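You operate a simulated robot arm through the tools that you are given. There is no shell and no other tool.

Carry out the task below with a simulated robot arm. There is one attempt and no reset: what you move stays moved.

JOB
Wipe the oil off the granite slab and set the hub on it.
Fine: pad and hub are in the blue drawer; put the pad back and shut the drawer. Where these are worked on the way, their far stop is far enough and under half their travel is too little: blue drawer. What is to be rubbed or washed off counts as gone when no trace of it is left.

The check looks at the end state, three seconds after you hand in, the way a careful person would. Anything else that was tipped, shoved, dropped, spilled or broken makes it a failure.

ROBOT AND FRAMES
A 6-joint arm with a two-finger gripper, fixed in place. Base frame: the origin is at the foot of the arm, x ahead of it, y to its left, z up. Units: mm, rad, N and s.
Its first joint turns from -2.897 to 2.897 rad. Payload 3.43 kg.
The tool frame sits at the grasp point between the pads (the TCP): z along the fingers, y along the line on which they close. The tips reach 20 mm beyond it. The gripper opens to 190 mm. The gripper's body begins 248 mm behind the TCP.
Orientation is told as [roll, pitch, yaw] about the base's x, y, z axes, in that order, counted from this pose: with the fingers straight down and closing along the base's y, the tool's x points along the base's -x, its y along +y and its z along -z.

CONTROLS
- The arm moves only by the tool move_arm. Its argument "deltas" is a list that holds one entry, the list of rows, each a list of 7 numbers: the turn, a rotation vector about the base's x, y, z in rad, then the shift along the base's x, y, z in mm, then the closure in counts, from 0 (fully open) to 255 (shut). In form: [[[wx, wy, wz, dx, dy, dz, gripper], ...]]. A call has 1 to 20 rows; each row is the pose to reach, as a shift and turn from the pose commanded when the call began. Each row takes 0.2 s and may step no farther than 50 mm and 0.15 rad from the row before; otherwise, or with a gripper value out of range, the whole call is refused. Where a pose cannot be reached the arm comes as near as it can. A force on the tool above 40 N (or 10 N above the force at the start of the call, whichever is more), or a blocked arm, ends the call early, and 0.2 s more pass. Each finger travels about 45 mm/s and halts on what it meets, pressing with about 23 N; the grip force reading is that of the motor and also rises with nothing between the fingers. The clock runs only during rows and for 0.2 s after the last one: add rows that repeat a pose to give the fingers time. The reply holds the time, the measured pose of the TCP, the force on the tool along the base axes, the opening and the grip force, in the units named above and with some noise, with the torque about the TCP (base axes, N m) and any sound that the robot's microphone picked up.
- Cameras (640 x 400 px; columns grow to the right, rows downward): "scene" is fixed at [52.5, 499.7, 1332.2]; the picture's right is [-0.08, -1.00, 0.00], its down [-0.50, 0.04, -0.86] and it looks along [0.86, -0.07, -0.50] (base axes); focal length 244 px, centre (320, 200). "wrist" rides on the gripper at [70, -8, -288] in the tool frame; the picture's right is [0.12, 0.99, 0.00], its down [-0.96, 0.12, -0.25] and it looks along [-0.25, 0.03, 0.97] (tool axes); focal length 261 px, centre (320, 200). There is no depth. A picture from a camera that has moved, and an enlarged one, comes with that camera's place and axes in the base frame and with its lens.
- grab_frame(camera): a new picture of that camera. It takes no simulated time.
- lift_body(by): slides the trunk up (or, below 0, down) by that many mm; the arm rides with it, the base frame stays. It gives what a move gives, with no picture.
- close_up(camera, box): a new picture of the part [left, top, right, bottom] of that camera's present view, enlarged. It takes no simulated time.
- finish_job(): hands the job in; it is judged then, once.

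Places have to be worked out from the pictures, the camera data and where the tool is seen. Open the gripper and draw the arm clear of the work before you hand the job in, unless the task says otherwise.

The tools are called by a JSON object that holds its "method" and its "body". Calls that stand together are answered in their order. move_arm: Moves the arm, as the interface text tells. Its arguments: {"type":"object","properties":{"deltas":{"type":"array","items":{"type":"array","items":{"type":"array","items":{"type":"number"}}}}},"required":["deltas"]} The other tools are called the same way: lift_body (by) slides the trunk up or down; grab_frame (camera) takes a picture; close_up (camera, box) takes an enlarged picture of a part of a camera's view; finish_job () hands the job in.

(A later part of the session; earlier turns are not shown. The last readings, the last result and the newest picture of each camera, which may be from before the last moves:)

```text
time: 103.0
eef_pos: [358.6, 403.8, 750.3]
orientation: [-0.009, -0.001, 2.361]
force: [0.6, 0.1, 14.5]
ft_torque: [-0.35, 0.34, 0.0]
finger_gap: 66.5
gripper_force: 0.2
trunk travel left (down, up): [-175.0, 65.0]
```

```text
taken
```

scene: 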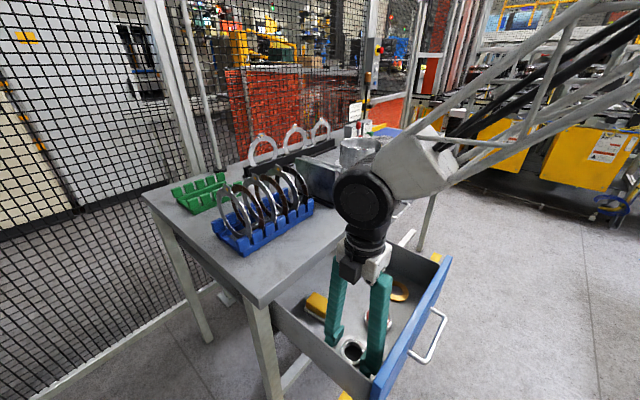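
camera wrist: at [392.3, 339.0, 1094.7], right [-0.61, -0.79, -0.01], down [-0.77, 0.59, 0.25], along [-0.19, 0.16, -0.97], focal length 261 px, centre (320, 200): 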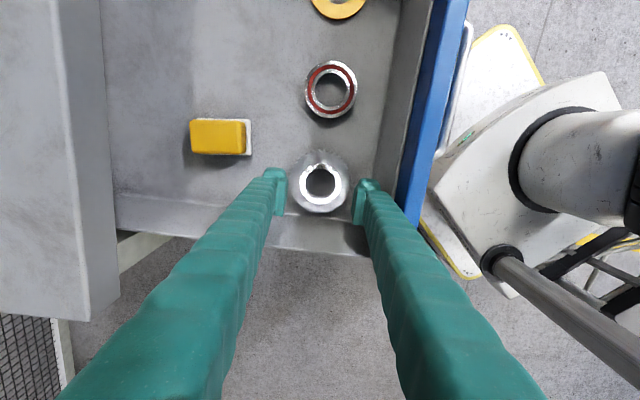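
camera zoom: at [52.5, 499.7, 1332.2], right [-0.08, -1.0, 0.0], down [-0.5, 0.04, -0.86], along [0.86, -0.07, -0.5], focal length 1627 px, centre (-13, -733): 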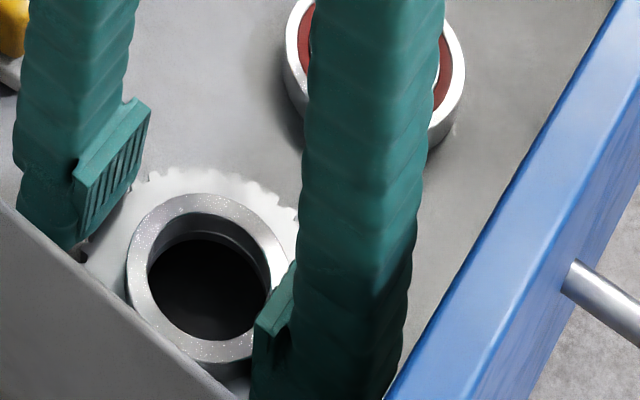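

I'll try gripping the boss from this narrower opening (little arc motion left): easing up 1 mm and closing gently.

{"method": "move_arm", "body": {"deltas": [[[0, 0, 0, -2.5, -2.5, 1, 166], [0, 0, 0, -2.5, -2.5, 1, 172], [0, 0, 0, -2.5, -2.5, 1, 178], [0, 0, 0, -2.5, -2.5, 1, 184], [0, 0, 0, -2.5, -2.5, 1, 190]]]}}

{"method": "close_up", "body": {"camera": "wrist", "box": [230, 110, 410, 260]}}

{"method": "close_up", "body": {"camera": "scene", "box": [340, 310, 400, 370]}}

```text
time: 104.2
eef_pos: [357.5, 403.6, 758.4]
orientation: [-0.019, -0.004, 2.362]
force: [0.4, -1.0, 79.0]
ft_torque: [-0.26, -0.23, 0.02]
finger_gap: 41.1
gripper_force: 19.5
trunk travel left (down, up): [-175.0, 65.0]
stopped in row 5: the force on the tool passed its limit at 47 N (the readings are from after the stop); the commanded pose is now the measured one
```

```text
2.67 times, centred on (320, 185) of wrist
camera zoom: at [410.5, 357.4, 1045.4], right [-0.61, -0.79, -0.02], down [-0.77, 0.59, 0.25], along [-0.18, 0.17, -0.97], focal length 695 px, centre (320, 240)
```

zoom: 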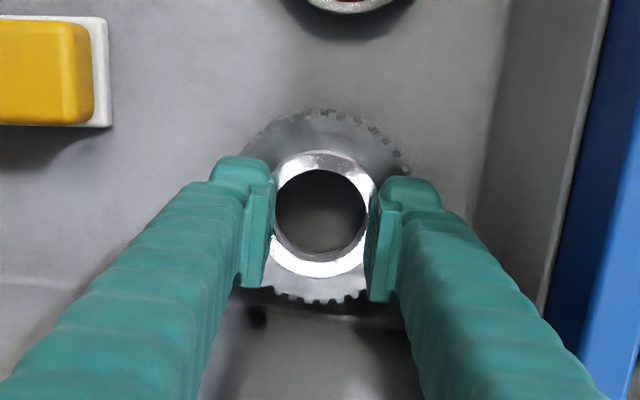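

```text
6.67 times, centred on (370, 340) of scene
camera zoom: at [52.5, 499.7, 1332.2], right [-0.08, -1.0, 0.0], down [-0.5, 0.04, -0.86], along [0.86, -0.07, -0.5], focal length 1627 px, centre (-13, -733)
```

zoom: 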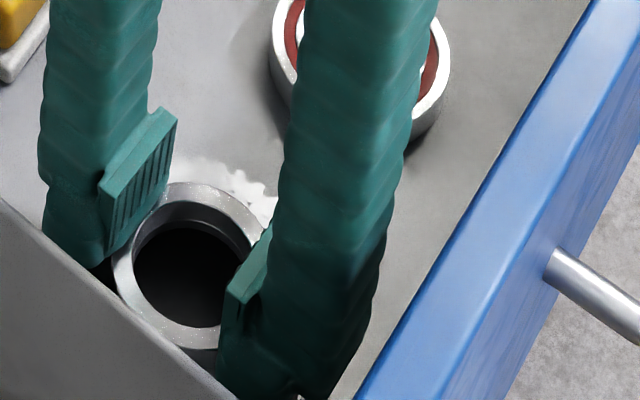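

The fingertips again rode up over the short boss, so a boss grip won't work. I'll lift off and turn the tool to yaw ≈ -0.08 (closing roughly along base y), which suits both a rim grip here and the slab placement, then re-measure clearances.

{"method": "move_arm", "body": {"deltas": [[[0, 0, 0, 0, 0, 8, 190], [0, 0, 0, 0, 0, 30, 166], [0, 0, 0, 0, 0, 70, 166], [0, 0, 0, 0, 0, 110, 166], [0, 0, 0, 0, 0, 150, 166], [0, 0, -0.14, 0, 0, 170, 166], [0, 0, -0.28, 0, 0, 170, 166], [0, 0, -0.42, 0, 0, 170, 166], [0, 0, -0.56, 0, 0, 170, 166], [0, 0, -0.7, 0, 0, 170, 166], [0, 0, -0.84, 0, 0, 170, 166], [0, 0, -0.98, 0, 0, 170, 166], [0, 0, -1.12, 0, 0, 170, 166], [0, 0, -1.26, 0, 0, 170, 166], [0, 0, -1.4, 0, 0, 170, 166], [0, 0, -1.54, 0, 0, 170, 166], [0, 0, -1.68, 0, 0, 170, 166], [0, 0, -1.82, 0, 0, 170, 166], [0, 0, -1.96, 0, 0, 170, 166], [0, 0, -2.1, 0, 0, 170, 166]]]}}

{"method": "grab_frame", "body": {"camera": "wrist"}}

{"method": "grab_frame", "body": {"camera": "scene"}}

```text
time: 108.4
eef_pos: [357.1, 402.5, 924.3]
orientation: [-0.012, -0.003, 0.258]
force: [-0.1, -0.3, -0.1]
ft_torque: [-0.01, -0.01, -0.02]
finger_gap: 66.2
gripper_force: 0.1
trunk travel left (down, up): [-175.0, 65.0]
```

```text
taken
camera wrist: at [290.4, 380.7, 1210.5], right [-0.37, 0.93, -0.01], down [0.9, 0.36, 0.25], along [0.23, 0.08, -0.97], focal length 261 px, centre (320, 200)
```

wrist: 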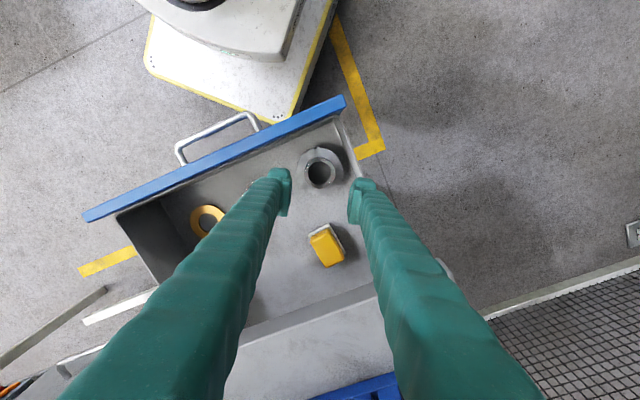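

```text
taken
```

scene: 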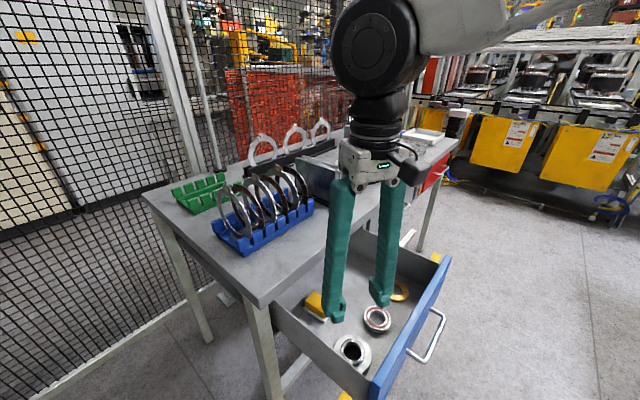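

Finishing the turn to yaw ≈ -0.08 and removing the small residual roll, then zooming on the hub.

{"method": "move_arm", "body": {"deltas": [[[0.004, 0.001, -0.113, 0, 0, 0, 166], [0.008, 0.002, -0.226, 0, 0, 0, 166], [0.012, 0.004, -0.338, 0, 0, 0, 166], [0.012, 0.004, -0.338, 0, 0, 0, 166]]]}}

{"method": "grab_frame", "body": {"camera": "wrist"}}

{"method": "close_up", "body": {"camera": "wrist", "box": [230, 110, 410, 260]}}

```text
time: 109.4
eef_pos: [356.9, 403.1, 923.2]
orientation: [-0.001, 0.0, -0.079]
force: [-0.1, 0.1, -1.1]
ft_torque: [-0.01, 0.01, 0.03]
finger_gap: 66.3
gripper_force: 0.1
trunk travel left (down, up): [-175.0, 65.0]
```

```text
taken
camera wrist: at [286.8, 400.7, 1210.7], right [-0.04, 1.0, 0.0], down [0.97, 0.04, 0.25], along [0.25, 0.01, -0.97], focal length 261 px, centre (320, 200)
```

wrist: 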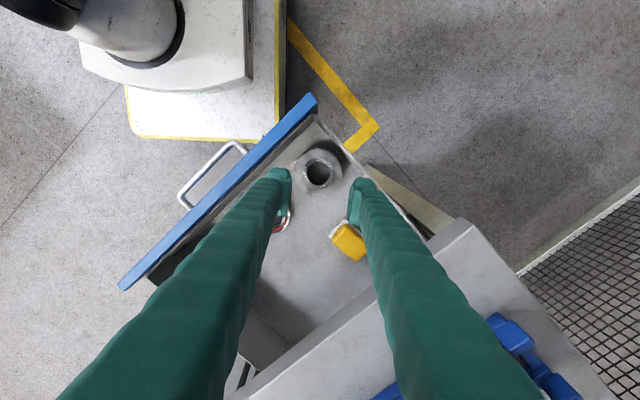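

```text
2.67 times, centred on (320, 185) of wrist
camera zoom: at [286.8, 400.7, 1210.7], right [-0.04, 1.0, 0.0], down [0.97, 0.04, 0.25], along [0.25, 0.01, -0.97], focal length 695 px, centre (320, 240)
```

zoom: 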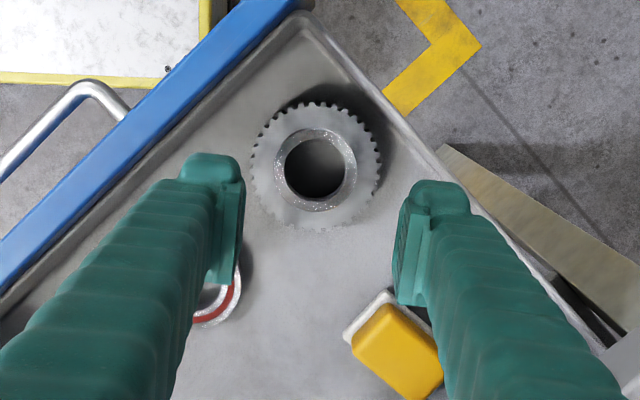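

I now have a clear top view: hub centre ≈(360,401), too near the front-left corner for fingers around its rim. I'll cage its boss with the fingers at yaw −0.17 and push it out of the corner (towards −c, mostly along the drawer front), so first centring above it and going down to z≈790.

{"method": "move_arm", "body": {"deltas": [[[0, 0, -0.045, 1.8, -1, -30, 172], [0, 0, -0.09, 3.5, -2.1, -70, 172], [0, 0, -0.09, 3.5, -2.1, -105, 172], [0, 0, -0.09, 3.5, -2.1, -133, 172], [0, 0, -0.09, 3.5, -2.1, -133, 172]]]}}

{"method": "close_up", "body": {"camera": "wrist", "box": [230, 110, 410, 260]}}

{"method": "close_up", "body": {"camera": "scene", "box": [310, 290, 410, 390]}}

```text
time: 110.6
eef_pos: [360.1, 401.4, 791.7]
orientation: [0.0, 0.002, -0.168]
force: [0.3, -0.5, -0.6]
ft_torque: [0.01, 0.01, -0.02]
finger_gap: 61.3
gripper_force: 0.1
trunk travel left (down, up): [-175.0, 65.0]
```

```text
2.67 times, centred on (320, 185) of wrist
camera zoom: at [289.1, 405.9, 1078.8], right [0.05, 1.0, 0.0], down [0.97, -0.05, 0.25], along [0.25, -0.01, -0.97], focal length 695 px, centre (320, 240)
```

zoom: 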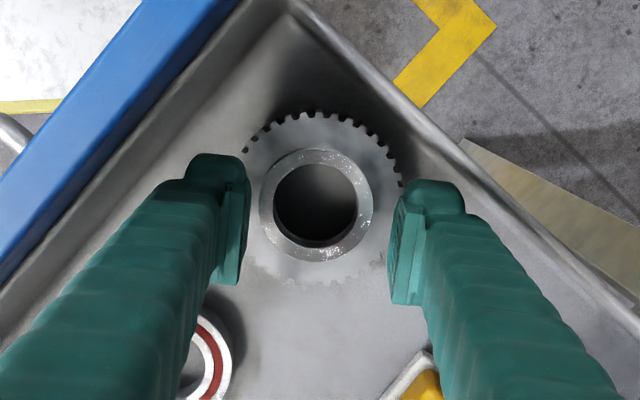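

```text
4.00 times, centred on (360, 340) of scene
camera zoom: at [52.5, 499.7, 1332.2], right [-0.08, -1.0, 0.0], down [-0.5, 0.04, -0.86], along [0.86, -0.07, -0.5], focal length 976 px, centre (160, -360)
```

zoom: 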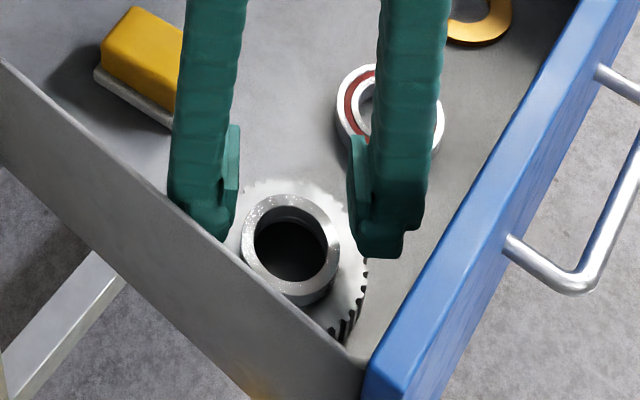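

Centred within ~1.5 mm. Descending carefully around the boss.

{"method": "move_arm", "body": {"deltas": [[[0, 0, 0, -0.2, -1.3, -15, 172], [0, 0, 0, -0.2, -1.3, -28, 172], [0, 0, 0, -0.2, -1.3, -36, 172], [0, 0, 0, -0.2, -1.3, -40, 172], [0, 0, 0, -0.2, -1.3, -43, 172], [0, 0, 0, -0.2, -1.3, -43, 172]]]}}

{"method": "close_up", "body": {"camera": "wrist", "box": [230, 110, 410, 260]}}

{"method": "close_up", "body": {"camera": "scene", "box": [330, 310, 400, 380]}}

```text
time: 112.0
eef_pos: [359.6, 398.9, 747.2]
orientation: [-0.001, 0.002, -0.169]
force: [-0.6, 0.0, 1.1]
ft_torque: [-0.07, 0.01, 0.01]
finger_gap: 62.0
gripper_force: 0.5
trunk travel left (down, up): [-175.0, 65.0]
```

```text
2.67 times, centred on (320, 185) of wrist
camera zoom: at [290.0, 403.8, 1034.6], right [0.05, 1.0, 0.0], down [0.97, -0.05, 0.25], along [0.25, -0.01, -0.97], focal length 695 px, centre (320, 240)
```

zoom: 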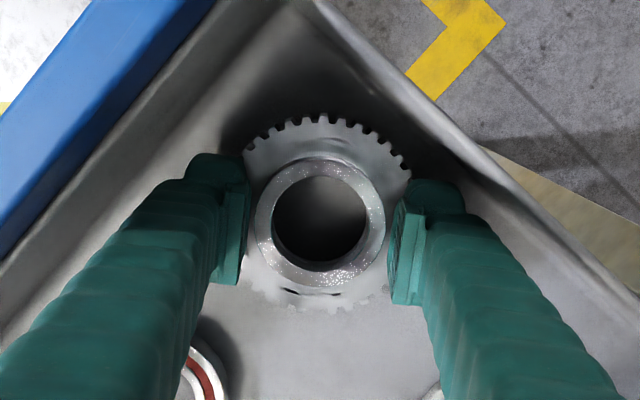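

```text
5.71 times, centred on (365, 345) of scene
camera zoom: at [52.5, 499.7, 1332.2], right [-0.08, -1.0, 0.0], down [-0.5, 0.04, -0.86], along [0.86, -0.07, -0.5], focal length 1395 px, centre (63, -629)
```

zoom: 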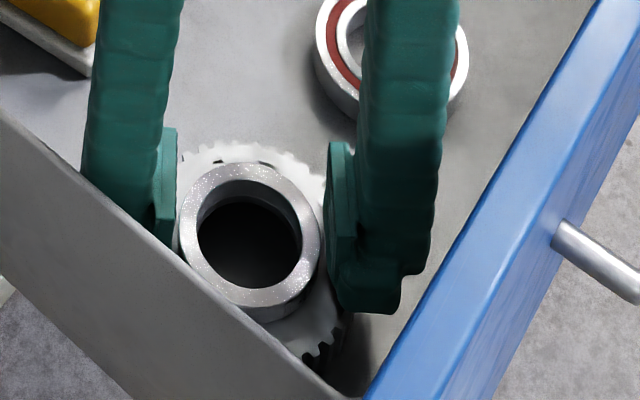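

Fingers are around the boss with negligible force. Now pushing along −c (≈ −y) by ~26 mm in small steps; the drawer can follow in its free direction while the hub slides away from the side wall.

{"method": "move_arm", "body": {"deltas": [[[0, 0, 0, -0.6, -3.6, 0, 172], [0, 0, 0, -1.2, -7.1, 0, 172], [0, 0, 0, -1.8, -10.7, 0, 172], [0, 0, 0, -2.4, -14.2, 0, 172], [0, 0, 0, -3, -17.8, 0, 172], [0, 0, 0, -3.6, -21.4, 0, 172], [0, 0, 0, -4.4, -26, 0, 172], [0, 0, 0, -4.4, -26, 0, 172]]]}}

{"method": "close_up", "body": {"camera": "wrist", "box": [230, 110, 410, 260]}}

{"method": "close_up", "body": {"camera": "scene", "box": [330, 310, 400, 380]}}

```text
time: 113.8
eef_pos: [355.7, 374.2, 747.5]
orientation: [0.0, 0.002, -0.168]
force: [-8.1, 8.1, 24.3]
ft_torque: [0.88, -0.01, 0.36]
finger_gap: 66.2
gripper_force: 3.5
trunk travel left (down, up): [-175.0, 65.0]
```

```text
2.67 times, centred on (320, 185) of wrist
camera zoom: at [285.1, 377.5, 1035.0], right [0.05, 1.0, 0.0], down [0.97, -0.05, 0.25], along [0.25, -0.01, -0.97], focal length 695 px, centre (320, 240)
```

zoom: 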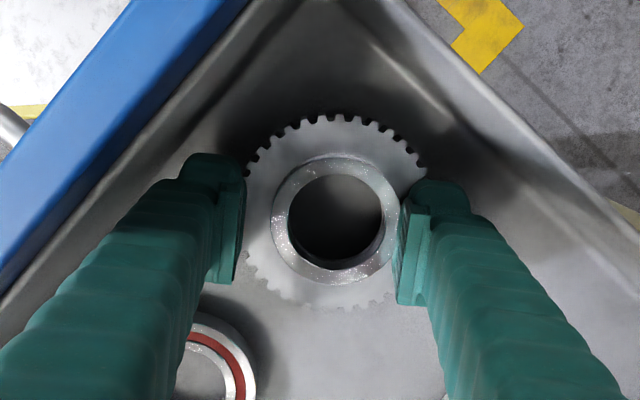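

```text
5.71 times, centred on (365, 345) of scene
camera zoom: at [52.5, 499.7, 1332.2], right [-0.08, -1.0, 0.0], down [-0.5, 0.04, -0.86], along [0.86, -0.07, -0.5], focal length 1395 px, centre (63, -629)
```

zoom: 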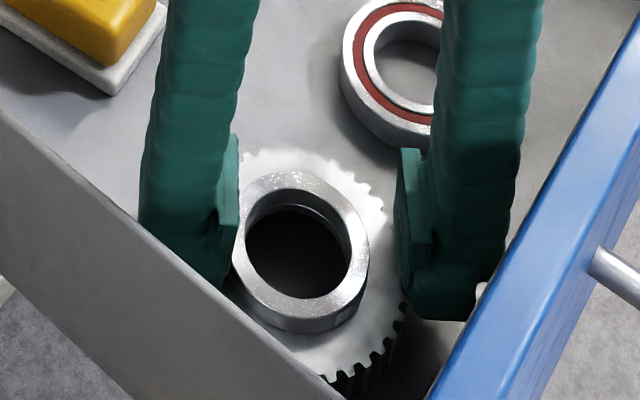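

The hub moved out of the corner. I'll lift up and take a clear overhead view to measure the clearances all around.

{"method": "move_arm", "body": {"deltas": [[[0, 0, 0, 0.7, 4, 3, 172], [0, 0, 0, 0.7, 4, 30, 172], [0, 0, 0, 0.7, 4, 70, 172], [0, 0, 0, 0.7, 4, 115, 172], [0, 0, 0, 0.7, 4, 160, 172], [0, 0, 0, 0.7, 4, 200, 172]]]}}

{"method": "close_up", "body": {"camera": "wrist", "box": [220, 70, 420, 240]}}

{"method": "close_up", "body": {"camera": "scene", "box": [290, 270, 440, 390]}}

```text
time: 115.2
eef_pos: [356.0, 376.7, 948.6]
orientation: [-0.001, 0.002, -0.167]
force: [-0.9, -0.1, -0.6]
ft_torque: [-0.06, 0.08, 0.02]
finger_gap: 61.6
gripper_force: 0.0
trunk travel left (down, up): [-175.0, 65.0]
```

```text
2.35 times, centred on (320, 155) of wrist
camera zoom: at [285.6, 381.4, 1236.1], right [0.05, 1.0, 0.0], down [0.97, -0.05, 0.25], along [0.24, -0.01, -0.97], focal length 613 px, centre (320, 306)
```

zoom: 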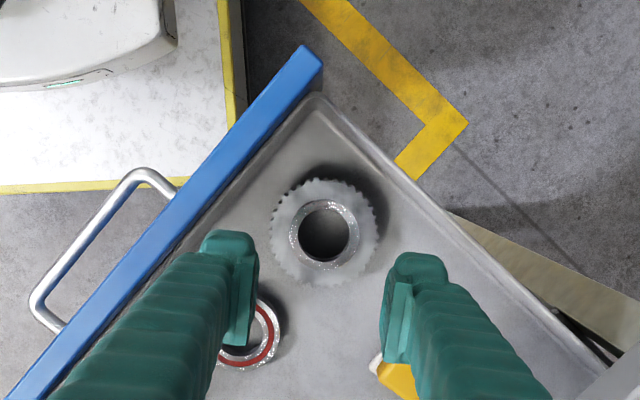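

```text
3.33 times, centred on (365, 330) of scene
camera zoom: at [52.5, 499.7, 1332.2], right [-0.08, -1.0, 0.0], down [-0.5, 0.04, -0.86], along [0.86, -0.07, -0.5], focal length 814 px, centre (170, -233)
```

zoom: 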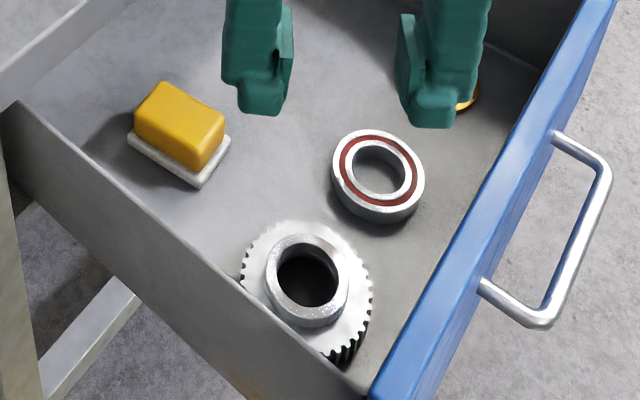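

This view shows the finger shape: the gripping plates sit above recessed "feet". I'll zoom on them to know where the plates end, since that explains the failed boss grips.

{"method": "close_up", "body": {"camera": "scene", "box": [340, 240, 450, 320]}}

{"method": "close_up", "body": {"camera": "wrist", "box": [270, 100, 350, 160]}}

```text
5.00 times, centred on (395, 280) of scene
camera zoom: at [52.5, 499.7, 1332.2], right [-0.08, -1.0, 0.0], down [-0.5, 0.04, -0.86], along [0.86, -0.07, -0.5], focal length 1220 px, centre (-55, -200)
```

zoom: 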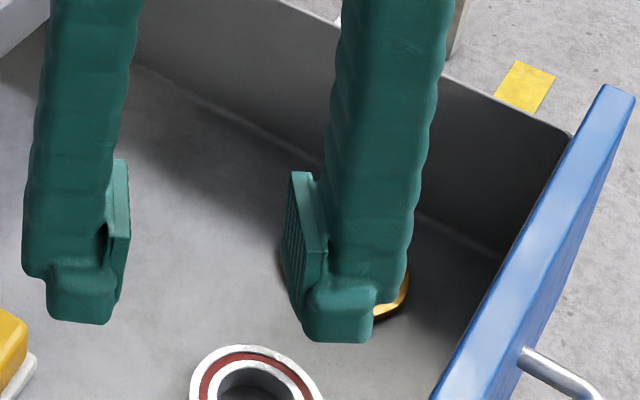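

```text
6.67 times, centred on (310, 130) of wrist
camera zoom: at [285.6, 381.4, 1236.1], right [0.05, 1.0, 0.0], down [0.97, -0.05, 0.25], along [0.24, -0.01, -0.97], focal length 1738 px, centre (387, 667)
```

zoom: 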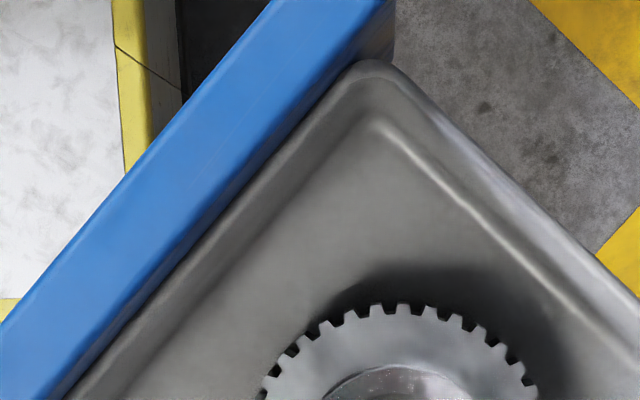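

The plates end ~10 mm above the feet, so the contact needs to be at TCP height – a rim grip is right. The hub now sits ~70 mm from both walls; I want a few mm more. I'll cage the boss again at yaw +0.09 and push ~13 mm further along −y.

{"method": "move_arm", "body": {"deltas": [[[0, 0, 0.13, 0, 2.2, -40, 172], [0, 0, 0.26, 0, 4.5, -85, 172], [0, 0, 0.26, 0, 4.5, -130, 172], [0, 0, 0.26, 0, 4.5, -165, 172], [0, 0, 0.26, 0, 4.5, -165, 172]]]}}

{"method": "close_up", "body": {"camera": "wrist", "box": [230, 110, 410, 260]}}

```text
time: 116.4
eef_pos: [355.8, 381.3, 784.2]
orientation: [0.0, 0.002, 0.093]
force: [0.3, -0.1, -0.1]
ft_torque: [-0.01, -0.05, 0.0]
finger_gap: 61.8
gripper_force: 0.0
trunk travel left (down, up): [-175.0, 65.0]
```

```text
2.67 times, centred on (320, 185) of wrist
camera zoom: at [287.3, 367.6, 1070.3], right [-0.21, 0.98, 0.0], down [0.95, 0.2, 0.25], along [0.24, 0.05, -0.97], focal length 695 px, centre (320, 240)
```

zoom: 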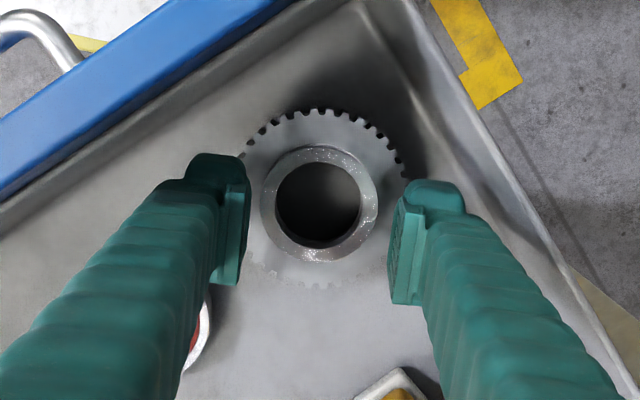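

Aligned on the boss. Lowering and pushing about 15 mm along −y.

{"method": "move_arm", "body": {"deltas": [[[0, 0, 0, 0, 0, -20, 172], [0, 0, 0, 0, 0, -32, 172], [0, 0, 0, 0, 0, -37, 172], [0, 0, 0, 0, 0, -37, 172], [0, 0, 0, 0.3, -3, -37, 172], [0, 0, 0, 0.6, -6, -37, 172], [0, 0, 0, 0.9, -9, -37, 172], [0, 0, 0, 1.1, -12, -37, 172], [0, 0, 0, 1.4, -15, -37, 172], [0, 0, 0, 1.7, -18, -37, 172], [0, 0, 0, 1.7, -18, -37, 172]]]}}

{"method": "close_up", "body": {"camera": "wrist", "box": [230, 110, 410, 260]}}

```text
time: 117.9
eef_pos: [359.3, 376.7, 747.2]
orientation: [0.006, -0.001, 0.09]
force: [-2.3, 6.0, 32.6]
ft_torque: [-0.02, 0.15, -0.58]
finger_gap: 59.6
gripper_force: 0.0
trunk travel left (down, up): [-175.0, 65.0]
stopped in row 7: the force on the tool passed its limit at 72 N (the readings are from after the stop); the commanded pose is now the measured one
```

```text
2.67 times, centred on (320, 185) of wrist
camera zoom: at [289.2, 361.1, 1034.6], right [-0.21, 0.98, 0.01], down [0.95, 0.2, 0.25], along [0.24, 0.06, -0.97], focal length 695 px, centre (320, 240)
```

zoom: 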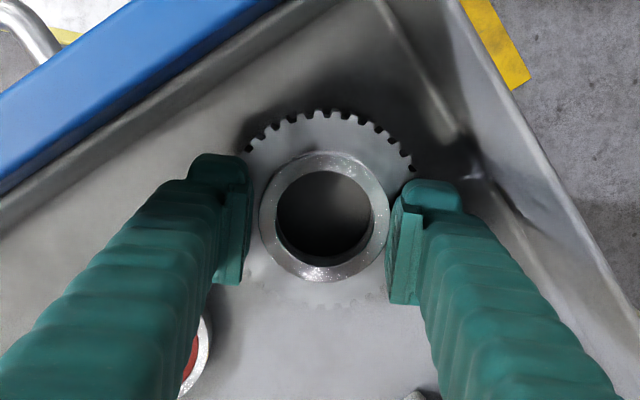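

The push was stopped: the other finger apparently met the front panel. I'll lift out and look at the whole drawer from above and from the scene camera.

{"method": "move_arm", "body": {"deltas": [[[0, 0, 0, -1, 2, 5, 172], [0, 0, 0, -2, 4, 30, 172], [0, 0, 0, -2, 4, 70, 172], [0, 0, 0, -2, 4, 115, 172], [0, 0, 0, -2, 4, 160, 172], [0, 0, 0, -2, 4, 200, 172], [0, 0, 0, -2, 4, 240, 172]]]}}

{"method": "grab_frame", "body": {"camera": "wrist"}}

{"method": "close_up", "body": {"camera": "wrist", "box": [220, 70, 420, 240]}}

{"method": "grab_frame", "body": {"camera": "scene"}}

```text
time: 119.5
eef_pos: [356.4, 380.8, 985.8]
orientation: [0.003, 0.001, 0.091]
force: [0.1, -0.3, -0.1]
ft_torque: [-0.03, 0.04, 0.0]
finger_gap: 61.7
gripper_force: 0.0
trunk travel left (down, up): [-175.0, 65.0]
```

```text
taken
camera wrist: at [287.0, 366.1, 1272.3], right [-0.21, 0.98, 0.0], down [0.95, 0.2, 0.25], along [0.24, 0.05, -0.97], focal length 261 px, centre (320, 200)
```

wrist: 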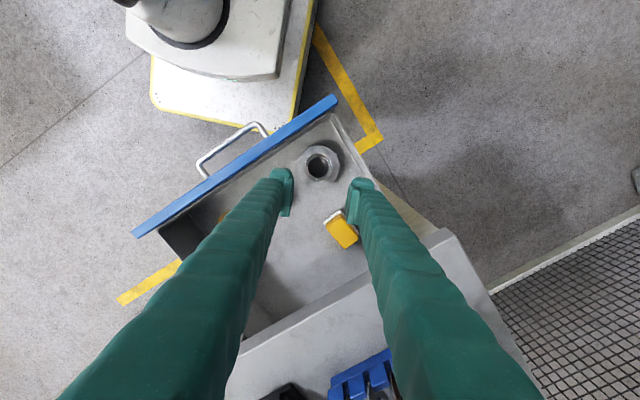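

```text
2.35 times, centred on (320, 155) of wrist
camera zoom: at [287.0, 366.1, 1272.3], right [-0.21, 0.98, 0.0], down [0.95, 0.2, 0.25], along [0.24, 0.05, -0.97], focal length 613 px, centre (320, 306)
```

zoom: 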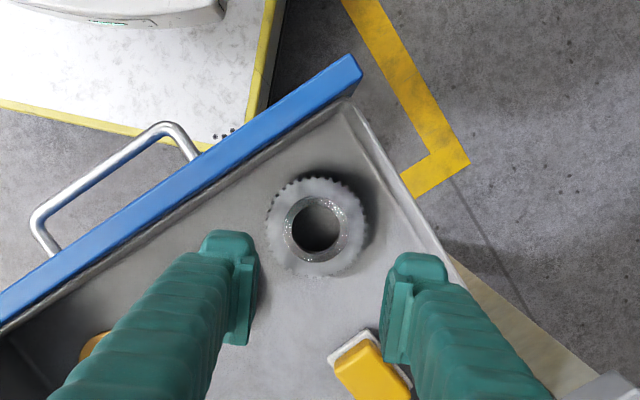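

```text
taken
```

scene: 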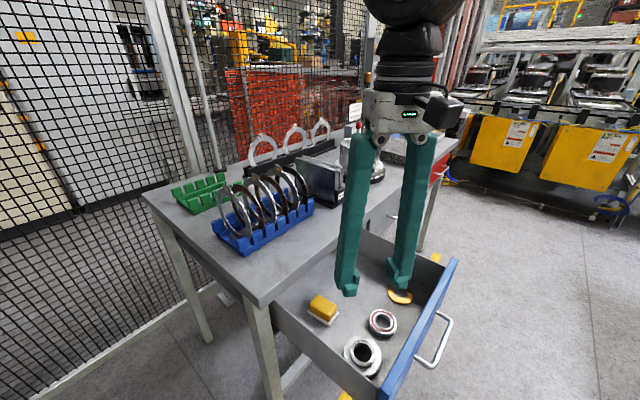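

The hub is at about (355.7,376.7), ~67 mm from the front panel and ~71 mm from the side wall. I'll straddle the boss with the fingers closing along the table direction (yaw 0.79) and push it straight away from the side wall; first aligning above it.

{"method": "move_arm", "body": {"deltas": [[[0, 0, 0.14, 0, -1, -40, 166], [0, 0, 0.28, 0, -2, -80, 166], [0, 0, 0.42, -0.3, -3, -120, 166], [0, 0, 0.56, -0.5, -4, -150, 166], [0, 0, 0.7, -0.7, -4.1, -165, 166], [0, 0, 0.7, -0.7, -4.1, -190, 166], [0, 0, 0.7, -0.7, -4.1, -190, 166]]]}}

{"method": "close_up", "body": {"camera": "wrist", "box": [230, 110, 410, 260]}}

{"method": "close_up", "body": {"camera": "scene", "box": [310, 280, 430, 390]}}

```text
time: 121.1
eef_pos: [354.2, 376.9, 796.4]
orientation: [0.003, 0.0, 0.792]
force: [0.3, 0.2, 0.7]
ft_torque: [0.02, -0.03, 0.01]
finger_gap: 66.5
gripper_force: 0.1
trunk travel left (down, up): [-175.0, 65.0]
```

```text
2.67 times, centred on (320, 185) of wrist
camera zoom: at [312.1, 320.7, 1083.4], right [-0.79, 0.61, 0.0], down [0.59, 0.77, 0.25], along [0.15, 0.2, -0.97], focal length 695 px, centre (320, 240)
```

zoom: 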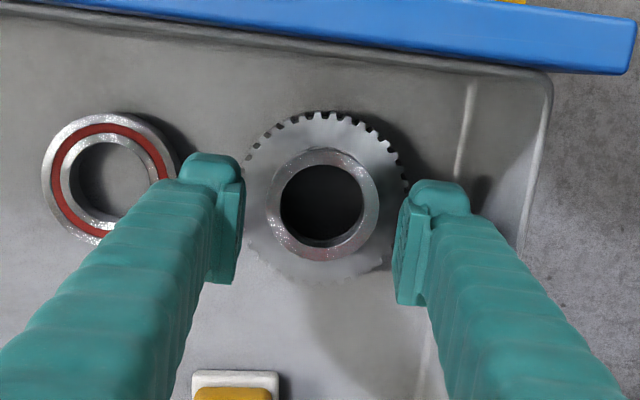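

```text
3.64 times, centred on (370, 335) of scene
camera zoom: at [52.5, 499.7, 1332.2], right [-0.08, -1.0, 0.0], down [-0.5, 0.04, -0.86], along [0.86, -0.07, -0.5], focal length 888 px, centre (138, -291)
```

zoom: 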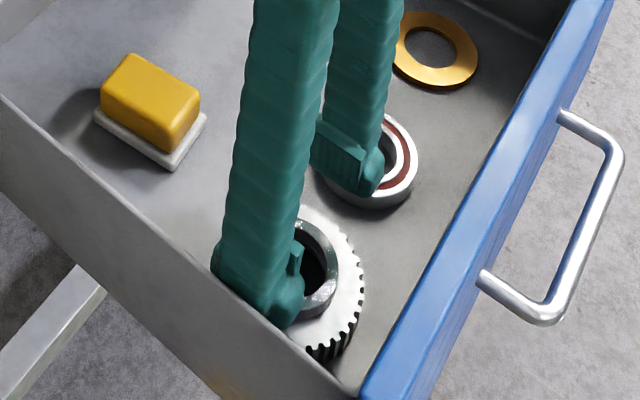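

Well aligned; the finger fits between boss and wall. Lowering to z≈751.

{"method": "move_arm", "body": {"deltas": [[[0, 0, 0, 0, 0, -15, 166], [0, 0, 0, 0, 0, -28, 166], [0, 0, 0, 0, 0, -38, 166], [0, 0, 0, 0, 0, -43, 166], [0, 0, 0, 0, 0, -46, 166], [0, 0, 0, 0, 0, -46, 166]]]}}

{"method": "close_up", "body": {"camera": "wrist", "box": [230, 110, 410, 260]}}

```text
time: 122.5
eef_pos: [355.9, 374.5, 750.0]
orientation: [0.005, 0.001, 0.791]
force: [0.0, 1.2, 0.0]
ft_torque: [0.03, -0.01, 0.02]
finger_gap: 66.4
gripper_force: 0.0
trunk travel left (down, up): [-175.0, 65.0]
```

```text
2.67 times, centred on (320, 185) of wrist
camera zoom: at [312.8, 320.3, 1037.4], right [-0.79, 0.61, 0.0], down [0.6, 0.76, 0.25], along [0.15, 0.2, -0.97], focal length 695 px, centre (320, 240)
```

zoom: 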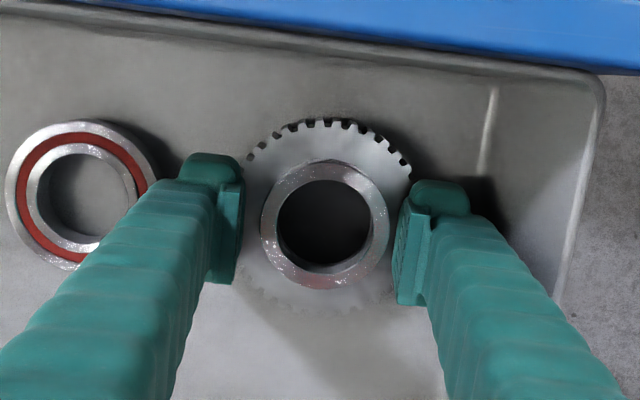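

No contact forces. Now pushing along +e (away from the side wall) by ~21 mm in 3 mm steps.

{"method": "move_arm", "body": {"deltas": [[[0, 0, 0, 2.1, -2.1, 0, 166], [0, 0, 0, 4.3, -4.2, 0, 166], [0, 0, 0, 6.4, -6.3, 0, 166], [0, 0, 0, 8.5, -8.4, 0, 166], [0, 0, 0, 10.7, -10.5, 0, 166], [0, 0, 0, 12.8, -12.7, 0, 166], [0, 0, 0, 14.9, -14.8, 0, 166], [0, 0, 0, 14.9, -14.8, 0, 166]]]}}

{"method": "close_up", "body": {"camera": "wrist", "box": [230, 110, 410, 260]}}

```text
time: 123.5
eef_pos: [365.9, 369.2, 755.1]
orientation: [0.005, -0.007, 0.79]
force: [-7.0, 5.9, 49.0]
ft_torque: [1.27, 1.48, -0.37]
finger_gap: 73.0
gripper_force: 5.3
trunk travel left (down, up): [-175.0, 65.0]
stopped in row 5: the force on the tool passed its limit at 55 N (the readings are from after the stop); the commanded pose is now the measured one
```

```text
2.67 times, centred on (320, 185) of wrist
camera zoom: at [322.0, 311.1, 1040.5], right [-0.79, 0.62, 0.0], down [0.6, 0.76, 0.25], along [0.15, 0.2, -0.97], focal length 695 px, centre (320, 240)
```

zoom: 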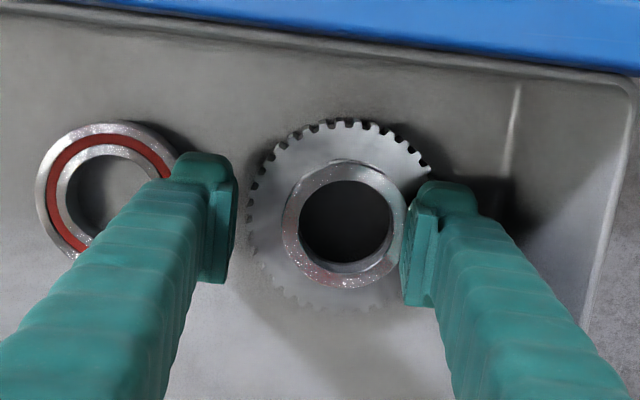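

The resistance grew and the finger yielded. The earlier push at yaw −0.17 worked well, so I'll lift, turn back to that direction and repeat it.

{"method": "move_arm", "body": {"deltas": [[[0, 0, 0, -1, 1, 10, 166], [0, 0, 0, -2, 2, 50, 166], [0, 0, 0, -4, 4, 95, 166], [0, 0, -0.14, -5, 5, 120, 172], [0, 0, -0.28, -6, 6, 120, 172], [0, 0, -0.42, -6, 6, 120, 172], [0, 0, -0.56, -6, 6, 120, 172], [0, 0, -0.7, -6, 6, 120, 172], [0, 0, -0.84, -6, 6, 120, 172], [0, 0, -0.957, -6, 6, 120, 172]]]}}

{"method": "close_up", "body": {"camera": "wrist", "box": [220, 90, 420, 260]}}

```text
time: 125.7
eef_pos: [359.4, 372.6, 871.6]
orientation: [0.004, -0.003, -0.17]
force: [-0.5, 0.8, 1.3]
ft_torque: [0.01, 0.03, 0.03]
finger_gap: 61.7
gripper_force: 0.1
trunk travel left (down, up): [-175.0, 65.0]
```

```text
2.35 times, centred on (320, 175) of wrist
camera zoom: at [288.0, 376.8, 1157.9], right [0.05, 1.0, 0.0], down [0.97, -0.05, 0.25], along [0.25, -0.01, -0.97], focal length 613 px, centre (320, 259)
```

zoom: 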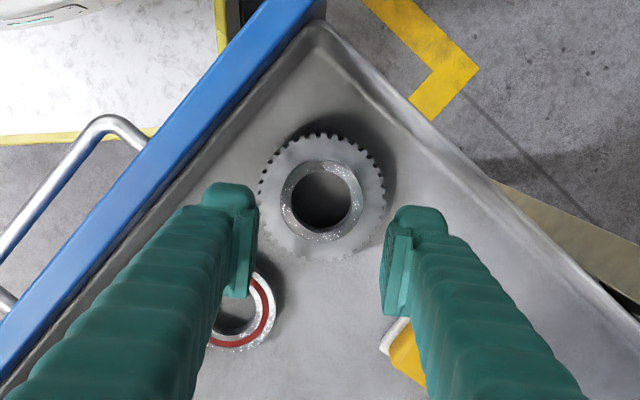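

Hub at ≈(355,375), about 69 mm from the panel and 72 mm from the wall. Repeating the successful push at this yaw: centring, lowering to z≈747, and pushing ~24 mm along −c.

{"method": "move_arm", "body": {"deltas": [[[0, 0, 0, -4.4, 2.5, -35, 172], [0, 0, 0, -4.4, 2.5, -75, 172], [0, 0, 0, -4.4, 2.5, -105, 172], [0, 0, 0, -4.4, 2.5, -120, 172], [0, 0, 0, -4.4, 2.5, -124.5, 172], [0, 0, 0, -4.4, 2.5, -124.5, 172], [0, 0, 0, -4.9, -0.5, -124.5, 172], [0, 0, 0, -5.5, -4, -124.5, 172], [0, 0, 0, -6.1, -7.5, -124.5, 172], [0, 0, 0, -6.7, -11, -124.5, 172], [0, 0, 0, -7.3, -14.5, -124.5, 172], [0, 0, 0, -7.9, -18, -124.5, 172], [0, 0, 0, -8.5, -21.5, -124.5, 172], [0, 0, 0, -8.5, -21.5, -124.5, 172]]]}}

{"method": "close_up", "body": {"camera": "wrist", "box": [220, 90, 420, 260]}}

```text
time: 128.2
eef_pos: [353.1, 362.0, 751.1]
orientation: [0.011, -0.005, -0.168]
force: [-6.0, 6.1, 42.9]
ft_torque: [1.47, 0.02, 0.13]
finger_gap: 65.4
gripper_force: 3.0
trunk travel left (down, up): [-175.0, 65.0]
stopped in row 12: the force on the tool passed its limit at 42 N (the readings are from after the stop); the commanded pose is now the measured one
```

```text
2.35 times, centred on (320, 175) of wrist
camera zoom: at [280.2, 363.3, 1036.7], right [0.05, 1.0, 0.01], down [0.97, -0.05, 0.25], along [0.25, 0.0, -0.97], focal length 613 px, centre (320, 259)
```

zoom: 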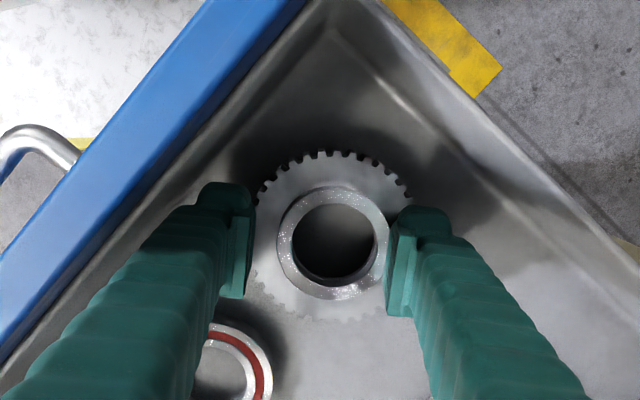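

The hub advanced only slightly and the finger yields in its closing direction. It's now far enough from the wall to insert the closed gripper between wall and boss and push with its stiff side. I'll lift, turn to yaw −0.78 with fingers closed, and look.

{"method": "move_arm", "body": {"deltas": [[[0, 0, 0, 0.5, 3, 10, 172], [0, 0, 0, 0.5, 3, 50, 172], [0, 0, 0, 0.5, 3, 95, 200], [-0.004, 0.001, -0.13, 0, 3, 140, 255], [-0.008, 0.002, -0.26, 0, 3, 160, 255], [-0.01, 0.004, -0.39, 0, 3, 160, 255], [-0.011, 0.005, -0.52, 0, 3, 160, 255], [-0.011, 0.005, -0.612, 0, 3, 160, 255], [-0.011, 0.005, -0.612, 0, 3, 160, 255]]]}}

{"method": "grab_frame", "body": {"camera": "wrist"}}

{"method": "close_up", "body": {"camera": "wrist", "box": [220, 90, 420, 260]}}

```text
time: 130.2
eef_pos: [351.4, 363.4, 908.0]
orientation: [-0.008, -0.003, -0.782]
force: [-0.5, 0.3, 0.5]
ft_torque: [0.0, 0.01, -0.04]
finger_gap: 0.1
gripper_force: 23.3
trunk travel left (down, up): [-175.0, 65.0]
```

```text
taken
camera wrist: at [296.8, 410.1, 1194.8], right [0.61, 0.79, -0.01], down [0.76, -0.59, 0.25], along [0.19, -0.16, -0.97], focal length 261 px, centre (320, 200)
```

wrist: 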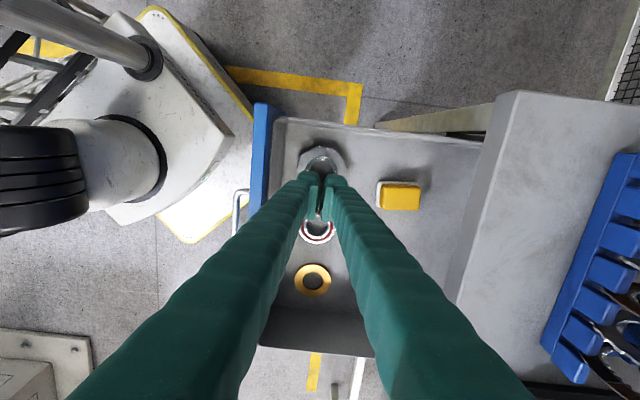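

```text
2.35 times, centred on (320, 175) of wrist
camera zoom: at [296.8, 410.1, 1194.8], right [0.61, 0.79, -0.01], down [0.76, -0.59, 0.25], along [0.19, -0.16, -0.97], focal length 613 px, centre (320, 259)
```

zoom: 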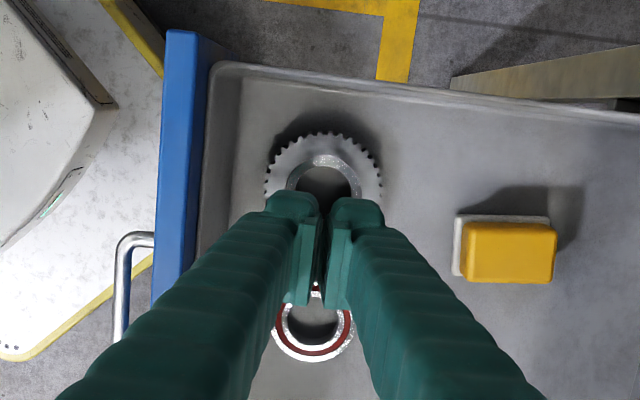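

Now the hub is ~73 mm from both walls, which is just enough for the fingers around its rim on the diagonal (closing along base y). I'll turn to yaw ≈0 with the fingers at ~93 mm and align above the hub.

{"method": "move_arm", "body": {"deltas": [[[0.002, 0.001, 0.14, 0, 1, 0, 200], [0.004, 0.002, 0.28, 0, 2, 0, 160], [0.006, 0.003, 0.42, 0, 3, 0, 130], [0.007, 0.003, 0.56, 0.5, 4, 0, 130], [0.008, 0.003, 0.7, 0.8, 5, 0, 130], [0.008, 0.003, 0.788, 1, 6, 0, 130], [0.008, 0.003, 0.788, 1, 6, -30, 130], [0.008, 0.003, 0.788, 1, 6, -30, 130]]]}}

{"method": "close_up", "body": {"camera": "wrist", "box": [220, 90, 420, 260]}}

{"method": "grab_frame", "body": {"camera": "wrist"}}

```text
time: 132.0
eef_pos: [353.6, 369.0, 878.0]
orientation: [0.0, 0.002, 0.01]
force: [-0.4, 0.1, 1.1]
ft_torque: [-0.01, -0.01, -0.01]
finger_gap: 93.2
gripper_force: 0.1
trunk travel left (down, up): [-175.0, 65.0]
```

```text
2.35 times, centred on (320, 175) of wrist
camera zoom: at [283.4, 360.5, 1164.7], right [-0.13, 0.99, 0.0], down [0.96, 0.12, 0.25], along [0.24, 0.03, -0.97], focal length 613 px, centre (320, 259)
```

zoom: 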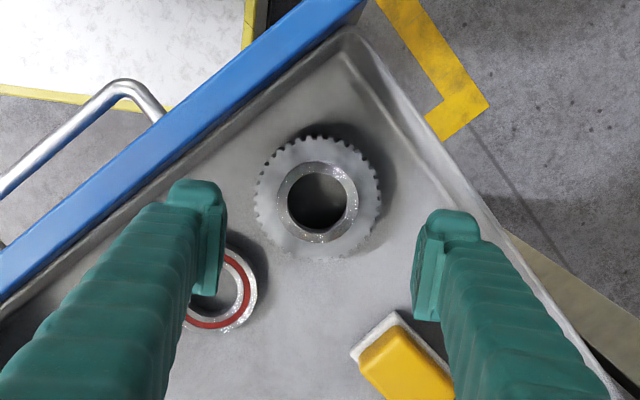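

```text
taken
camera wrist: at [283.4, 360.5, 1164.7], right [-0.13, 0.99, 0.0], down [0.96, 0.12, 0.25], along [0.24, 0.03, -0.97], focal length 261 px, centre (320, 200)
```

wrist: 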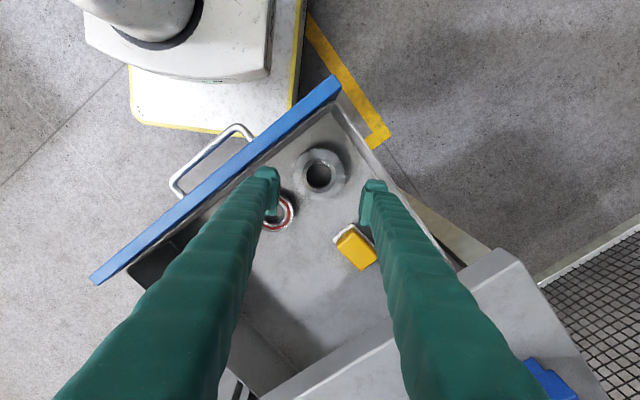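

The hub centre is ≈(352.4,368). To keep the finger arms away from both walls I'll lean the gripper slightly outward (pitch +0.12, body away from the corner), yaw 0.05, and come down to z≈800 for a check.

{"method": "move_arm", "body": {"deltas": [[[-0.003, 0.059, 0.02, -0.6, -0.5, -10, 130], [-0.006, 0.118, 0.04, -1.2, -1, -30, 130], [-0.006, 0.118, 0.04, -1.2, -1, -60, 130], [-0.006, 0.118, 0.04, -1.2, -1, -80, 130], [-0.006, 0.118, 0.04, -1.2, -1, -80, 130]]]}}

{"method": "close_up", "body": {"camera": "wrist", "box": [220, 90, 420, 260]}}

{"method": "close_up", "body": {"camera": "scene", "box": [310, 260, 430, 390]}}

```text
time: 133.2
eef_pos: [351.1, 368.2, 797.4]
orientation: [-0.002, 0.119, 0.048]
force: [0.1, -0.1, 0.6]
ft_torque: [-0.02, 0.0, 0.03]
finger_gap: 92.9
gripper_force: 0.1
trunk travel left (down, up): [-175.0, 65.0]
```

```text
2.35 times, centred on (320, 175) of wrist
camera zoom: at [316.2, 359.8, 1091.0], right [-0.17, 0.99, 0.01], down [0.98, 0.16, 0.13], along [0.13, 0.03, -0.99], focal length 613 px, centre (320, 259)
```

zoom: 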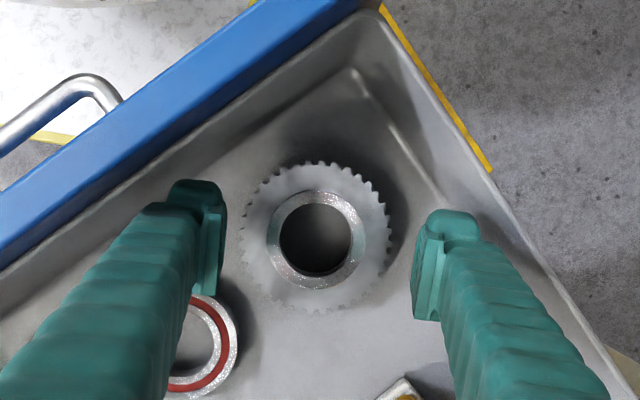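

```text
3.08 times, centred on (370, 325) of scene
camera zoom: at [52.5, 499.7, 1332.2], right [-0.08, -1.0, 0.0], down [-0.5, 0.04, -0.86], along [0.86, -0.07, -0.5], focal length 751 px, centre (166, -185)
```

zoom: 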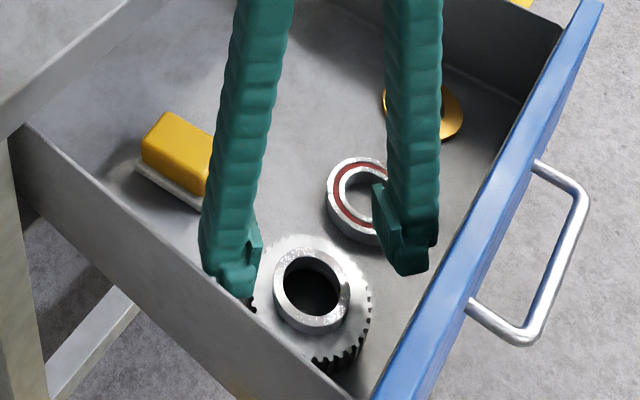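

Clearances are slightly better on the wall side, so I'll turn another +0.08 rad and then descend around the rim in stages, checking force.

{"method": "move_arm", "body": {"deltas": [[[0, 0, 0.04, 0.7, 0.2, 0, 130], [0, 0, 0.08, 1.4, 0.3, 0, 130], [0, 0, 0.08, 1.4, 0.3, -15, 130], [0, 0, 0.08, 1.4, 0.3, -30, 130], [0, 0, 0.08, 1.4, 0.3, -45, 130], [0, 0, 0.08, 1.4, 0.3, -45, 130]]]}}

{"method": "close_up", "body": {"camera": "wrist", "box": [220, 90, 420, 260]}}

{"method": "close_up", "body": {"camera": "scene", "box": [320, 290, 410, 380]}}

```text
time: 134.6
eef_pos: [355.1, 367.4, 752.4]
orientation: [-0.002, 0.121, 0.128]
force: [-0.4, -0.1, -0.5]
ft_torque: [0.01, -0.02, 0.03]
finger_gap: 93.0
gripper_force: 0.1
trunk travel left (down, up): [-175.0, 65.0]
```

```text
2.35 times, centred on (320, 175) of wrist
camera zoom: at [320.5, 356.8, 1046.2], right [-0.24, 0.97, 0.01], down [0.96, 0.24, 0.13], along [0.12, 0.04, -0.99], focal length 613 px, centre (320, 259)
```

zoom: 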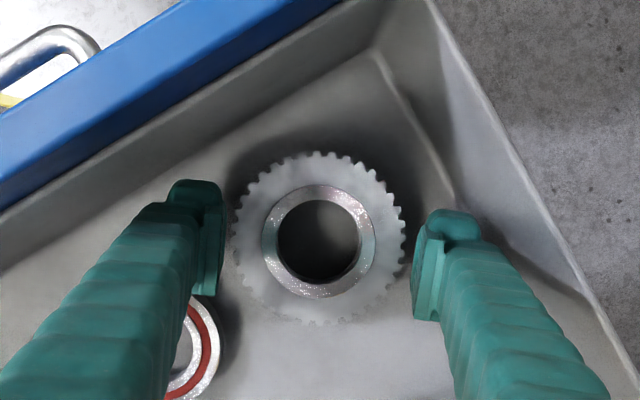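

```text
4.44 times, centred on (365, 335) of scene
camera zoom: at [52.5, 499.7, 1332.2], right [-0.08, -1.0, 0.0], down [-0.5, 0.04, -0.86], along [0.86, -0.07, -0.5], focal length 1085 px, centre (120, -400)
```

zoom: 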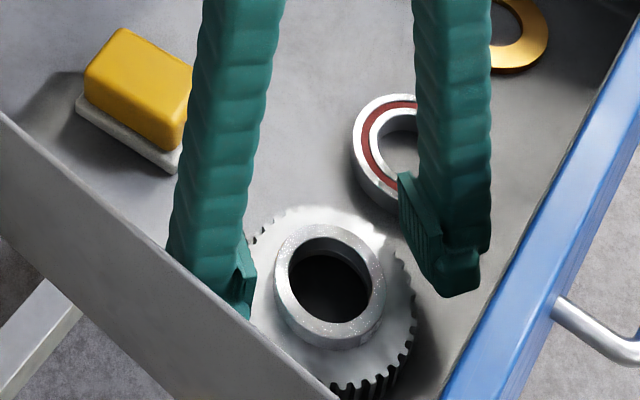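

Both sides are clear and the gear is centred. Descending further around the rim to z≈730.

{"method": "move_arm", "body": {"deltas": [[[0, 0, 0, -1, 0, -6, 130], [0, 0, 0, -2, 0, -12, 130], [0, 0, 0, -2.5, 0, -18, 130], [0, 0, 0, -2.5, 0, -22, 130], [0, 0, 0, -2.5, 0, -22, 130]]]}}

{"method": "close_up", "body": {"camera": "wrist", "box": [220, 90, 420, 260]}}

{"method": "close_up", "body": {"camera": "scene", "box": [320, 290, 410, 380]}}

```text
time: 135.8
eef_pos: [352.3, 368.7, 730.6]
orientation: [-0.002, 0.119, 0.128]
force: [-0.3, 0.0, 0.1]
ft_torque: [0.06, 0.03, -0.03]
finger_gap: 93.8
gripper_force: 0.1
trunk travel left (down, up): [-175.0, 65.0]
```

```text
2.35 times, centred on (320, 175) of wrist
camera zoom: at [317.5, 357.2, 1024.4], right [-0.24, 0.97, 0.01], down [0.96, 0.24, 0.13], along [0.12, 0.04, -0.99], focal length 613 px, centre (320, 259)
```

zoom: 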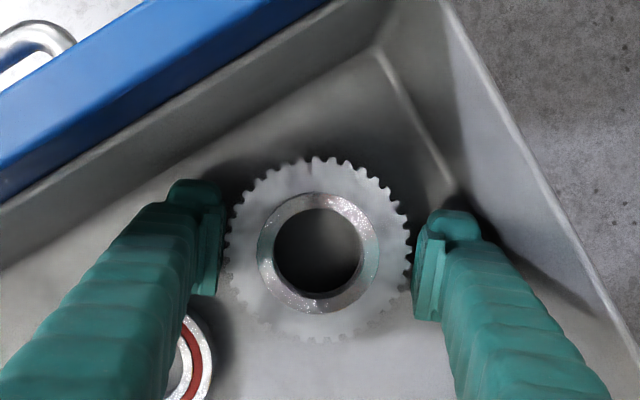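

```text
4.44 times, centred on (365, 335) of scene
camera zoom: at [52.5, 499.7, 1332.2], right [-0.08, -1.0, 0.0], down [-0.5, 0.04, -0.86], along [0.86, -0.07, -0.5], focal length 1085 px, centre (120, -400)
```

zoom: 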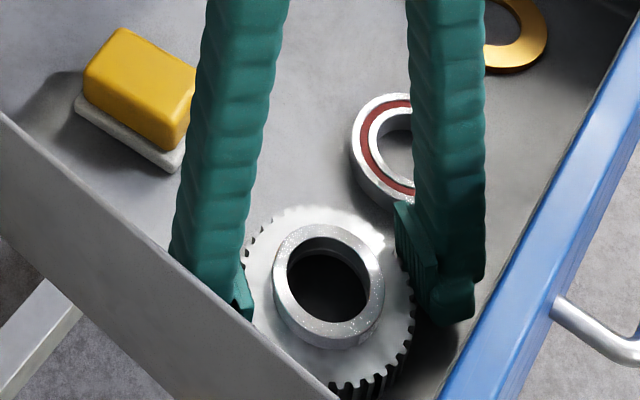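

The fingers are around the gear without contact. Lowering 6 mm more.

{"method": "move_arm", "body": {"deltas": [[[0, 0, 0, 0, 0, -2, 130], [0, 0, 0, 0, 0, -4, 130], [0, 0, 0, 0, 0, -6, 130], [0, 0, 0, 0, 0, -6, 130]]]}}

```text
time: 136.8
eef_pos: [350.9, 368.7, 725.3]
orientation: [-0.002, 0.122, 0.127]
force: [0.7, -1.6, 7.5]
ft_torque: [0.3, -0.03, 0.0]
finger_gap: 93.6
gripper_force: 0.5
trunk travel left (down, up): [-175.0, 65.0]
```

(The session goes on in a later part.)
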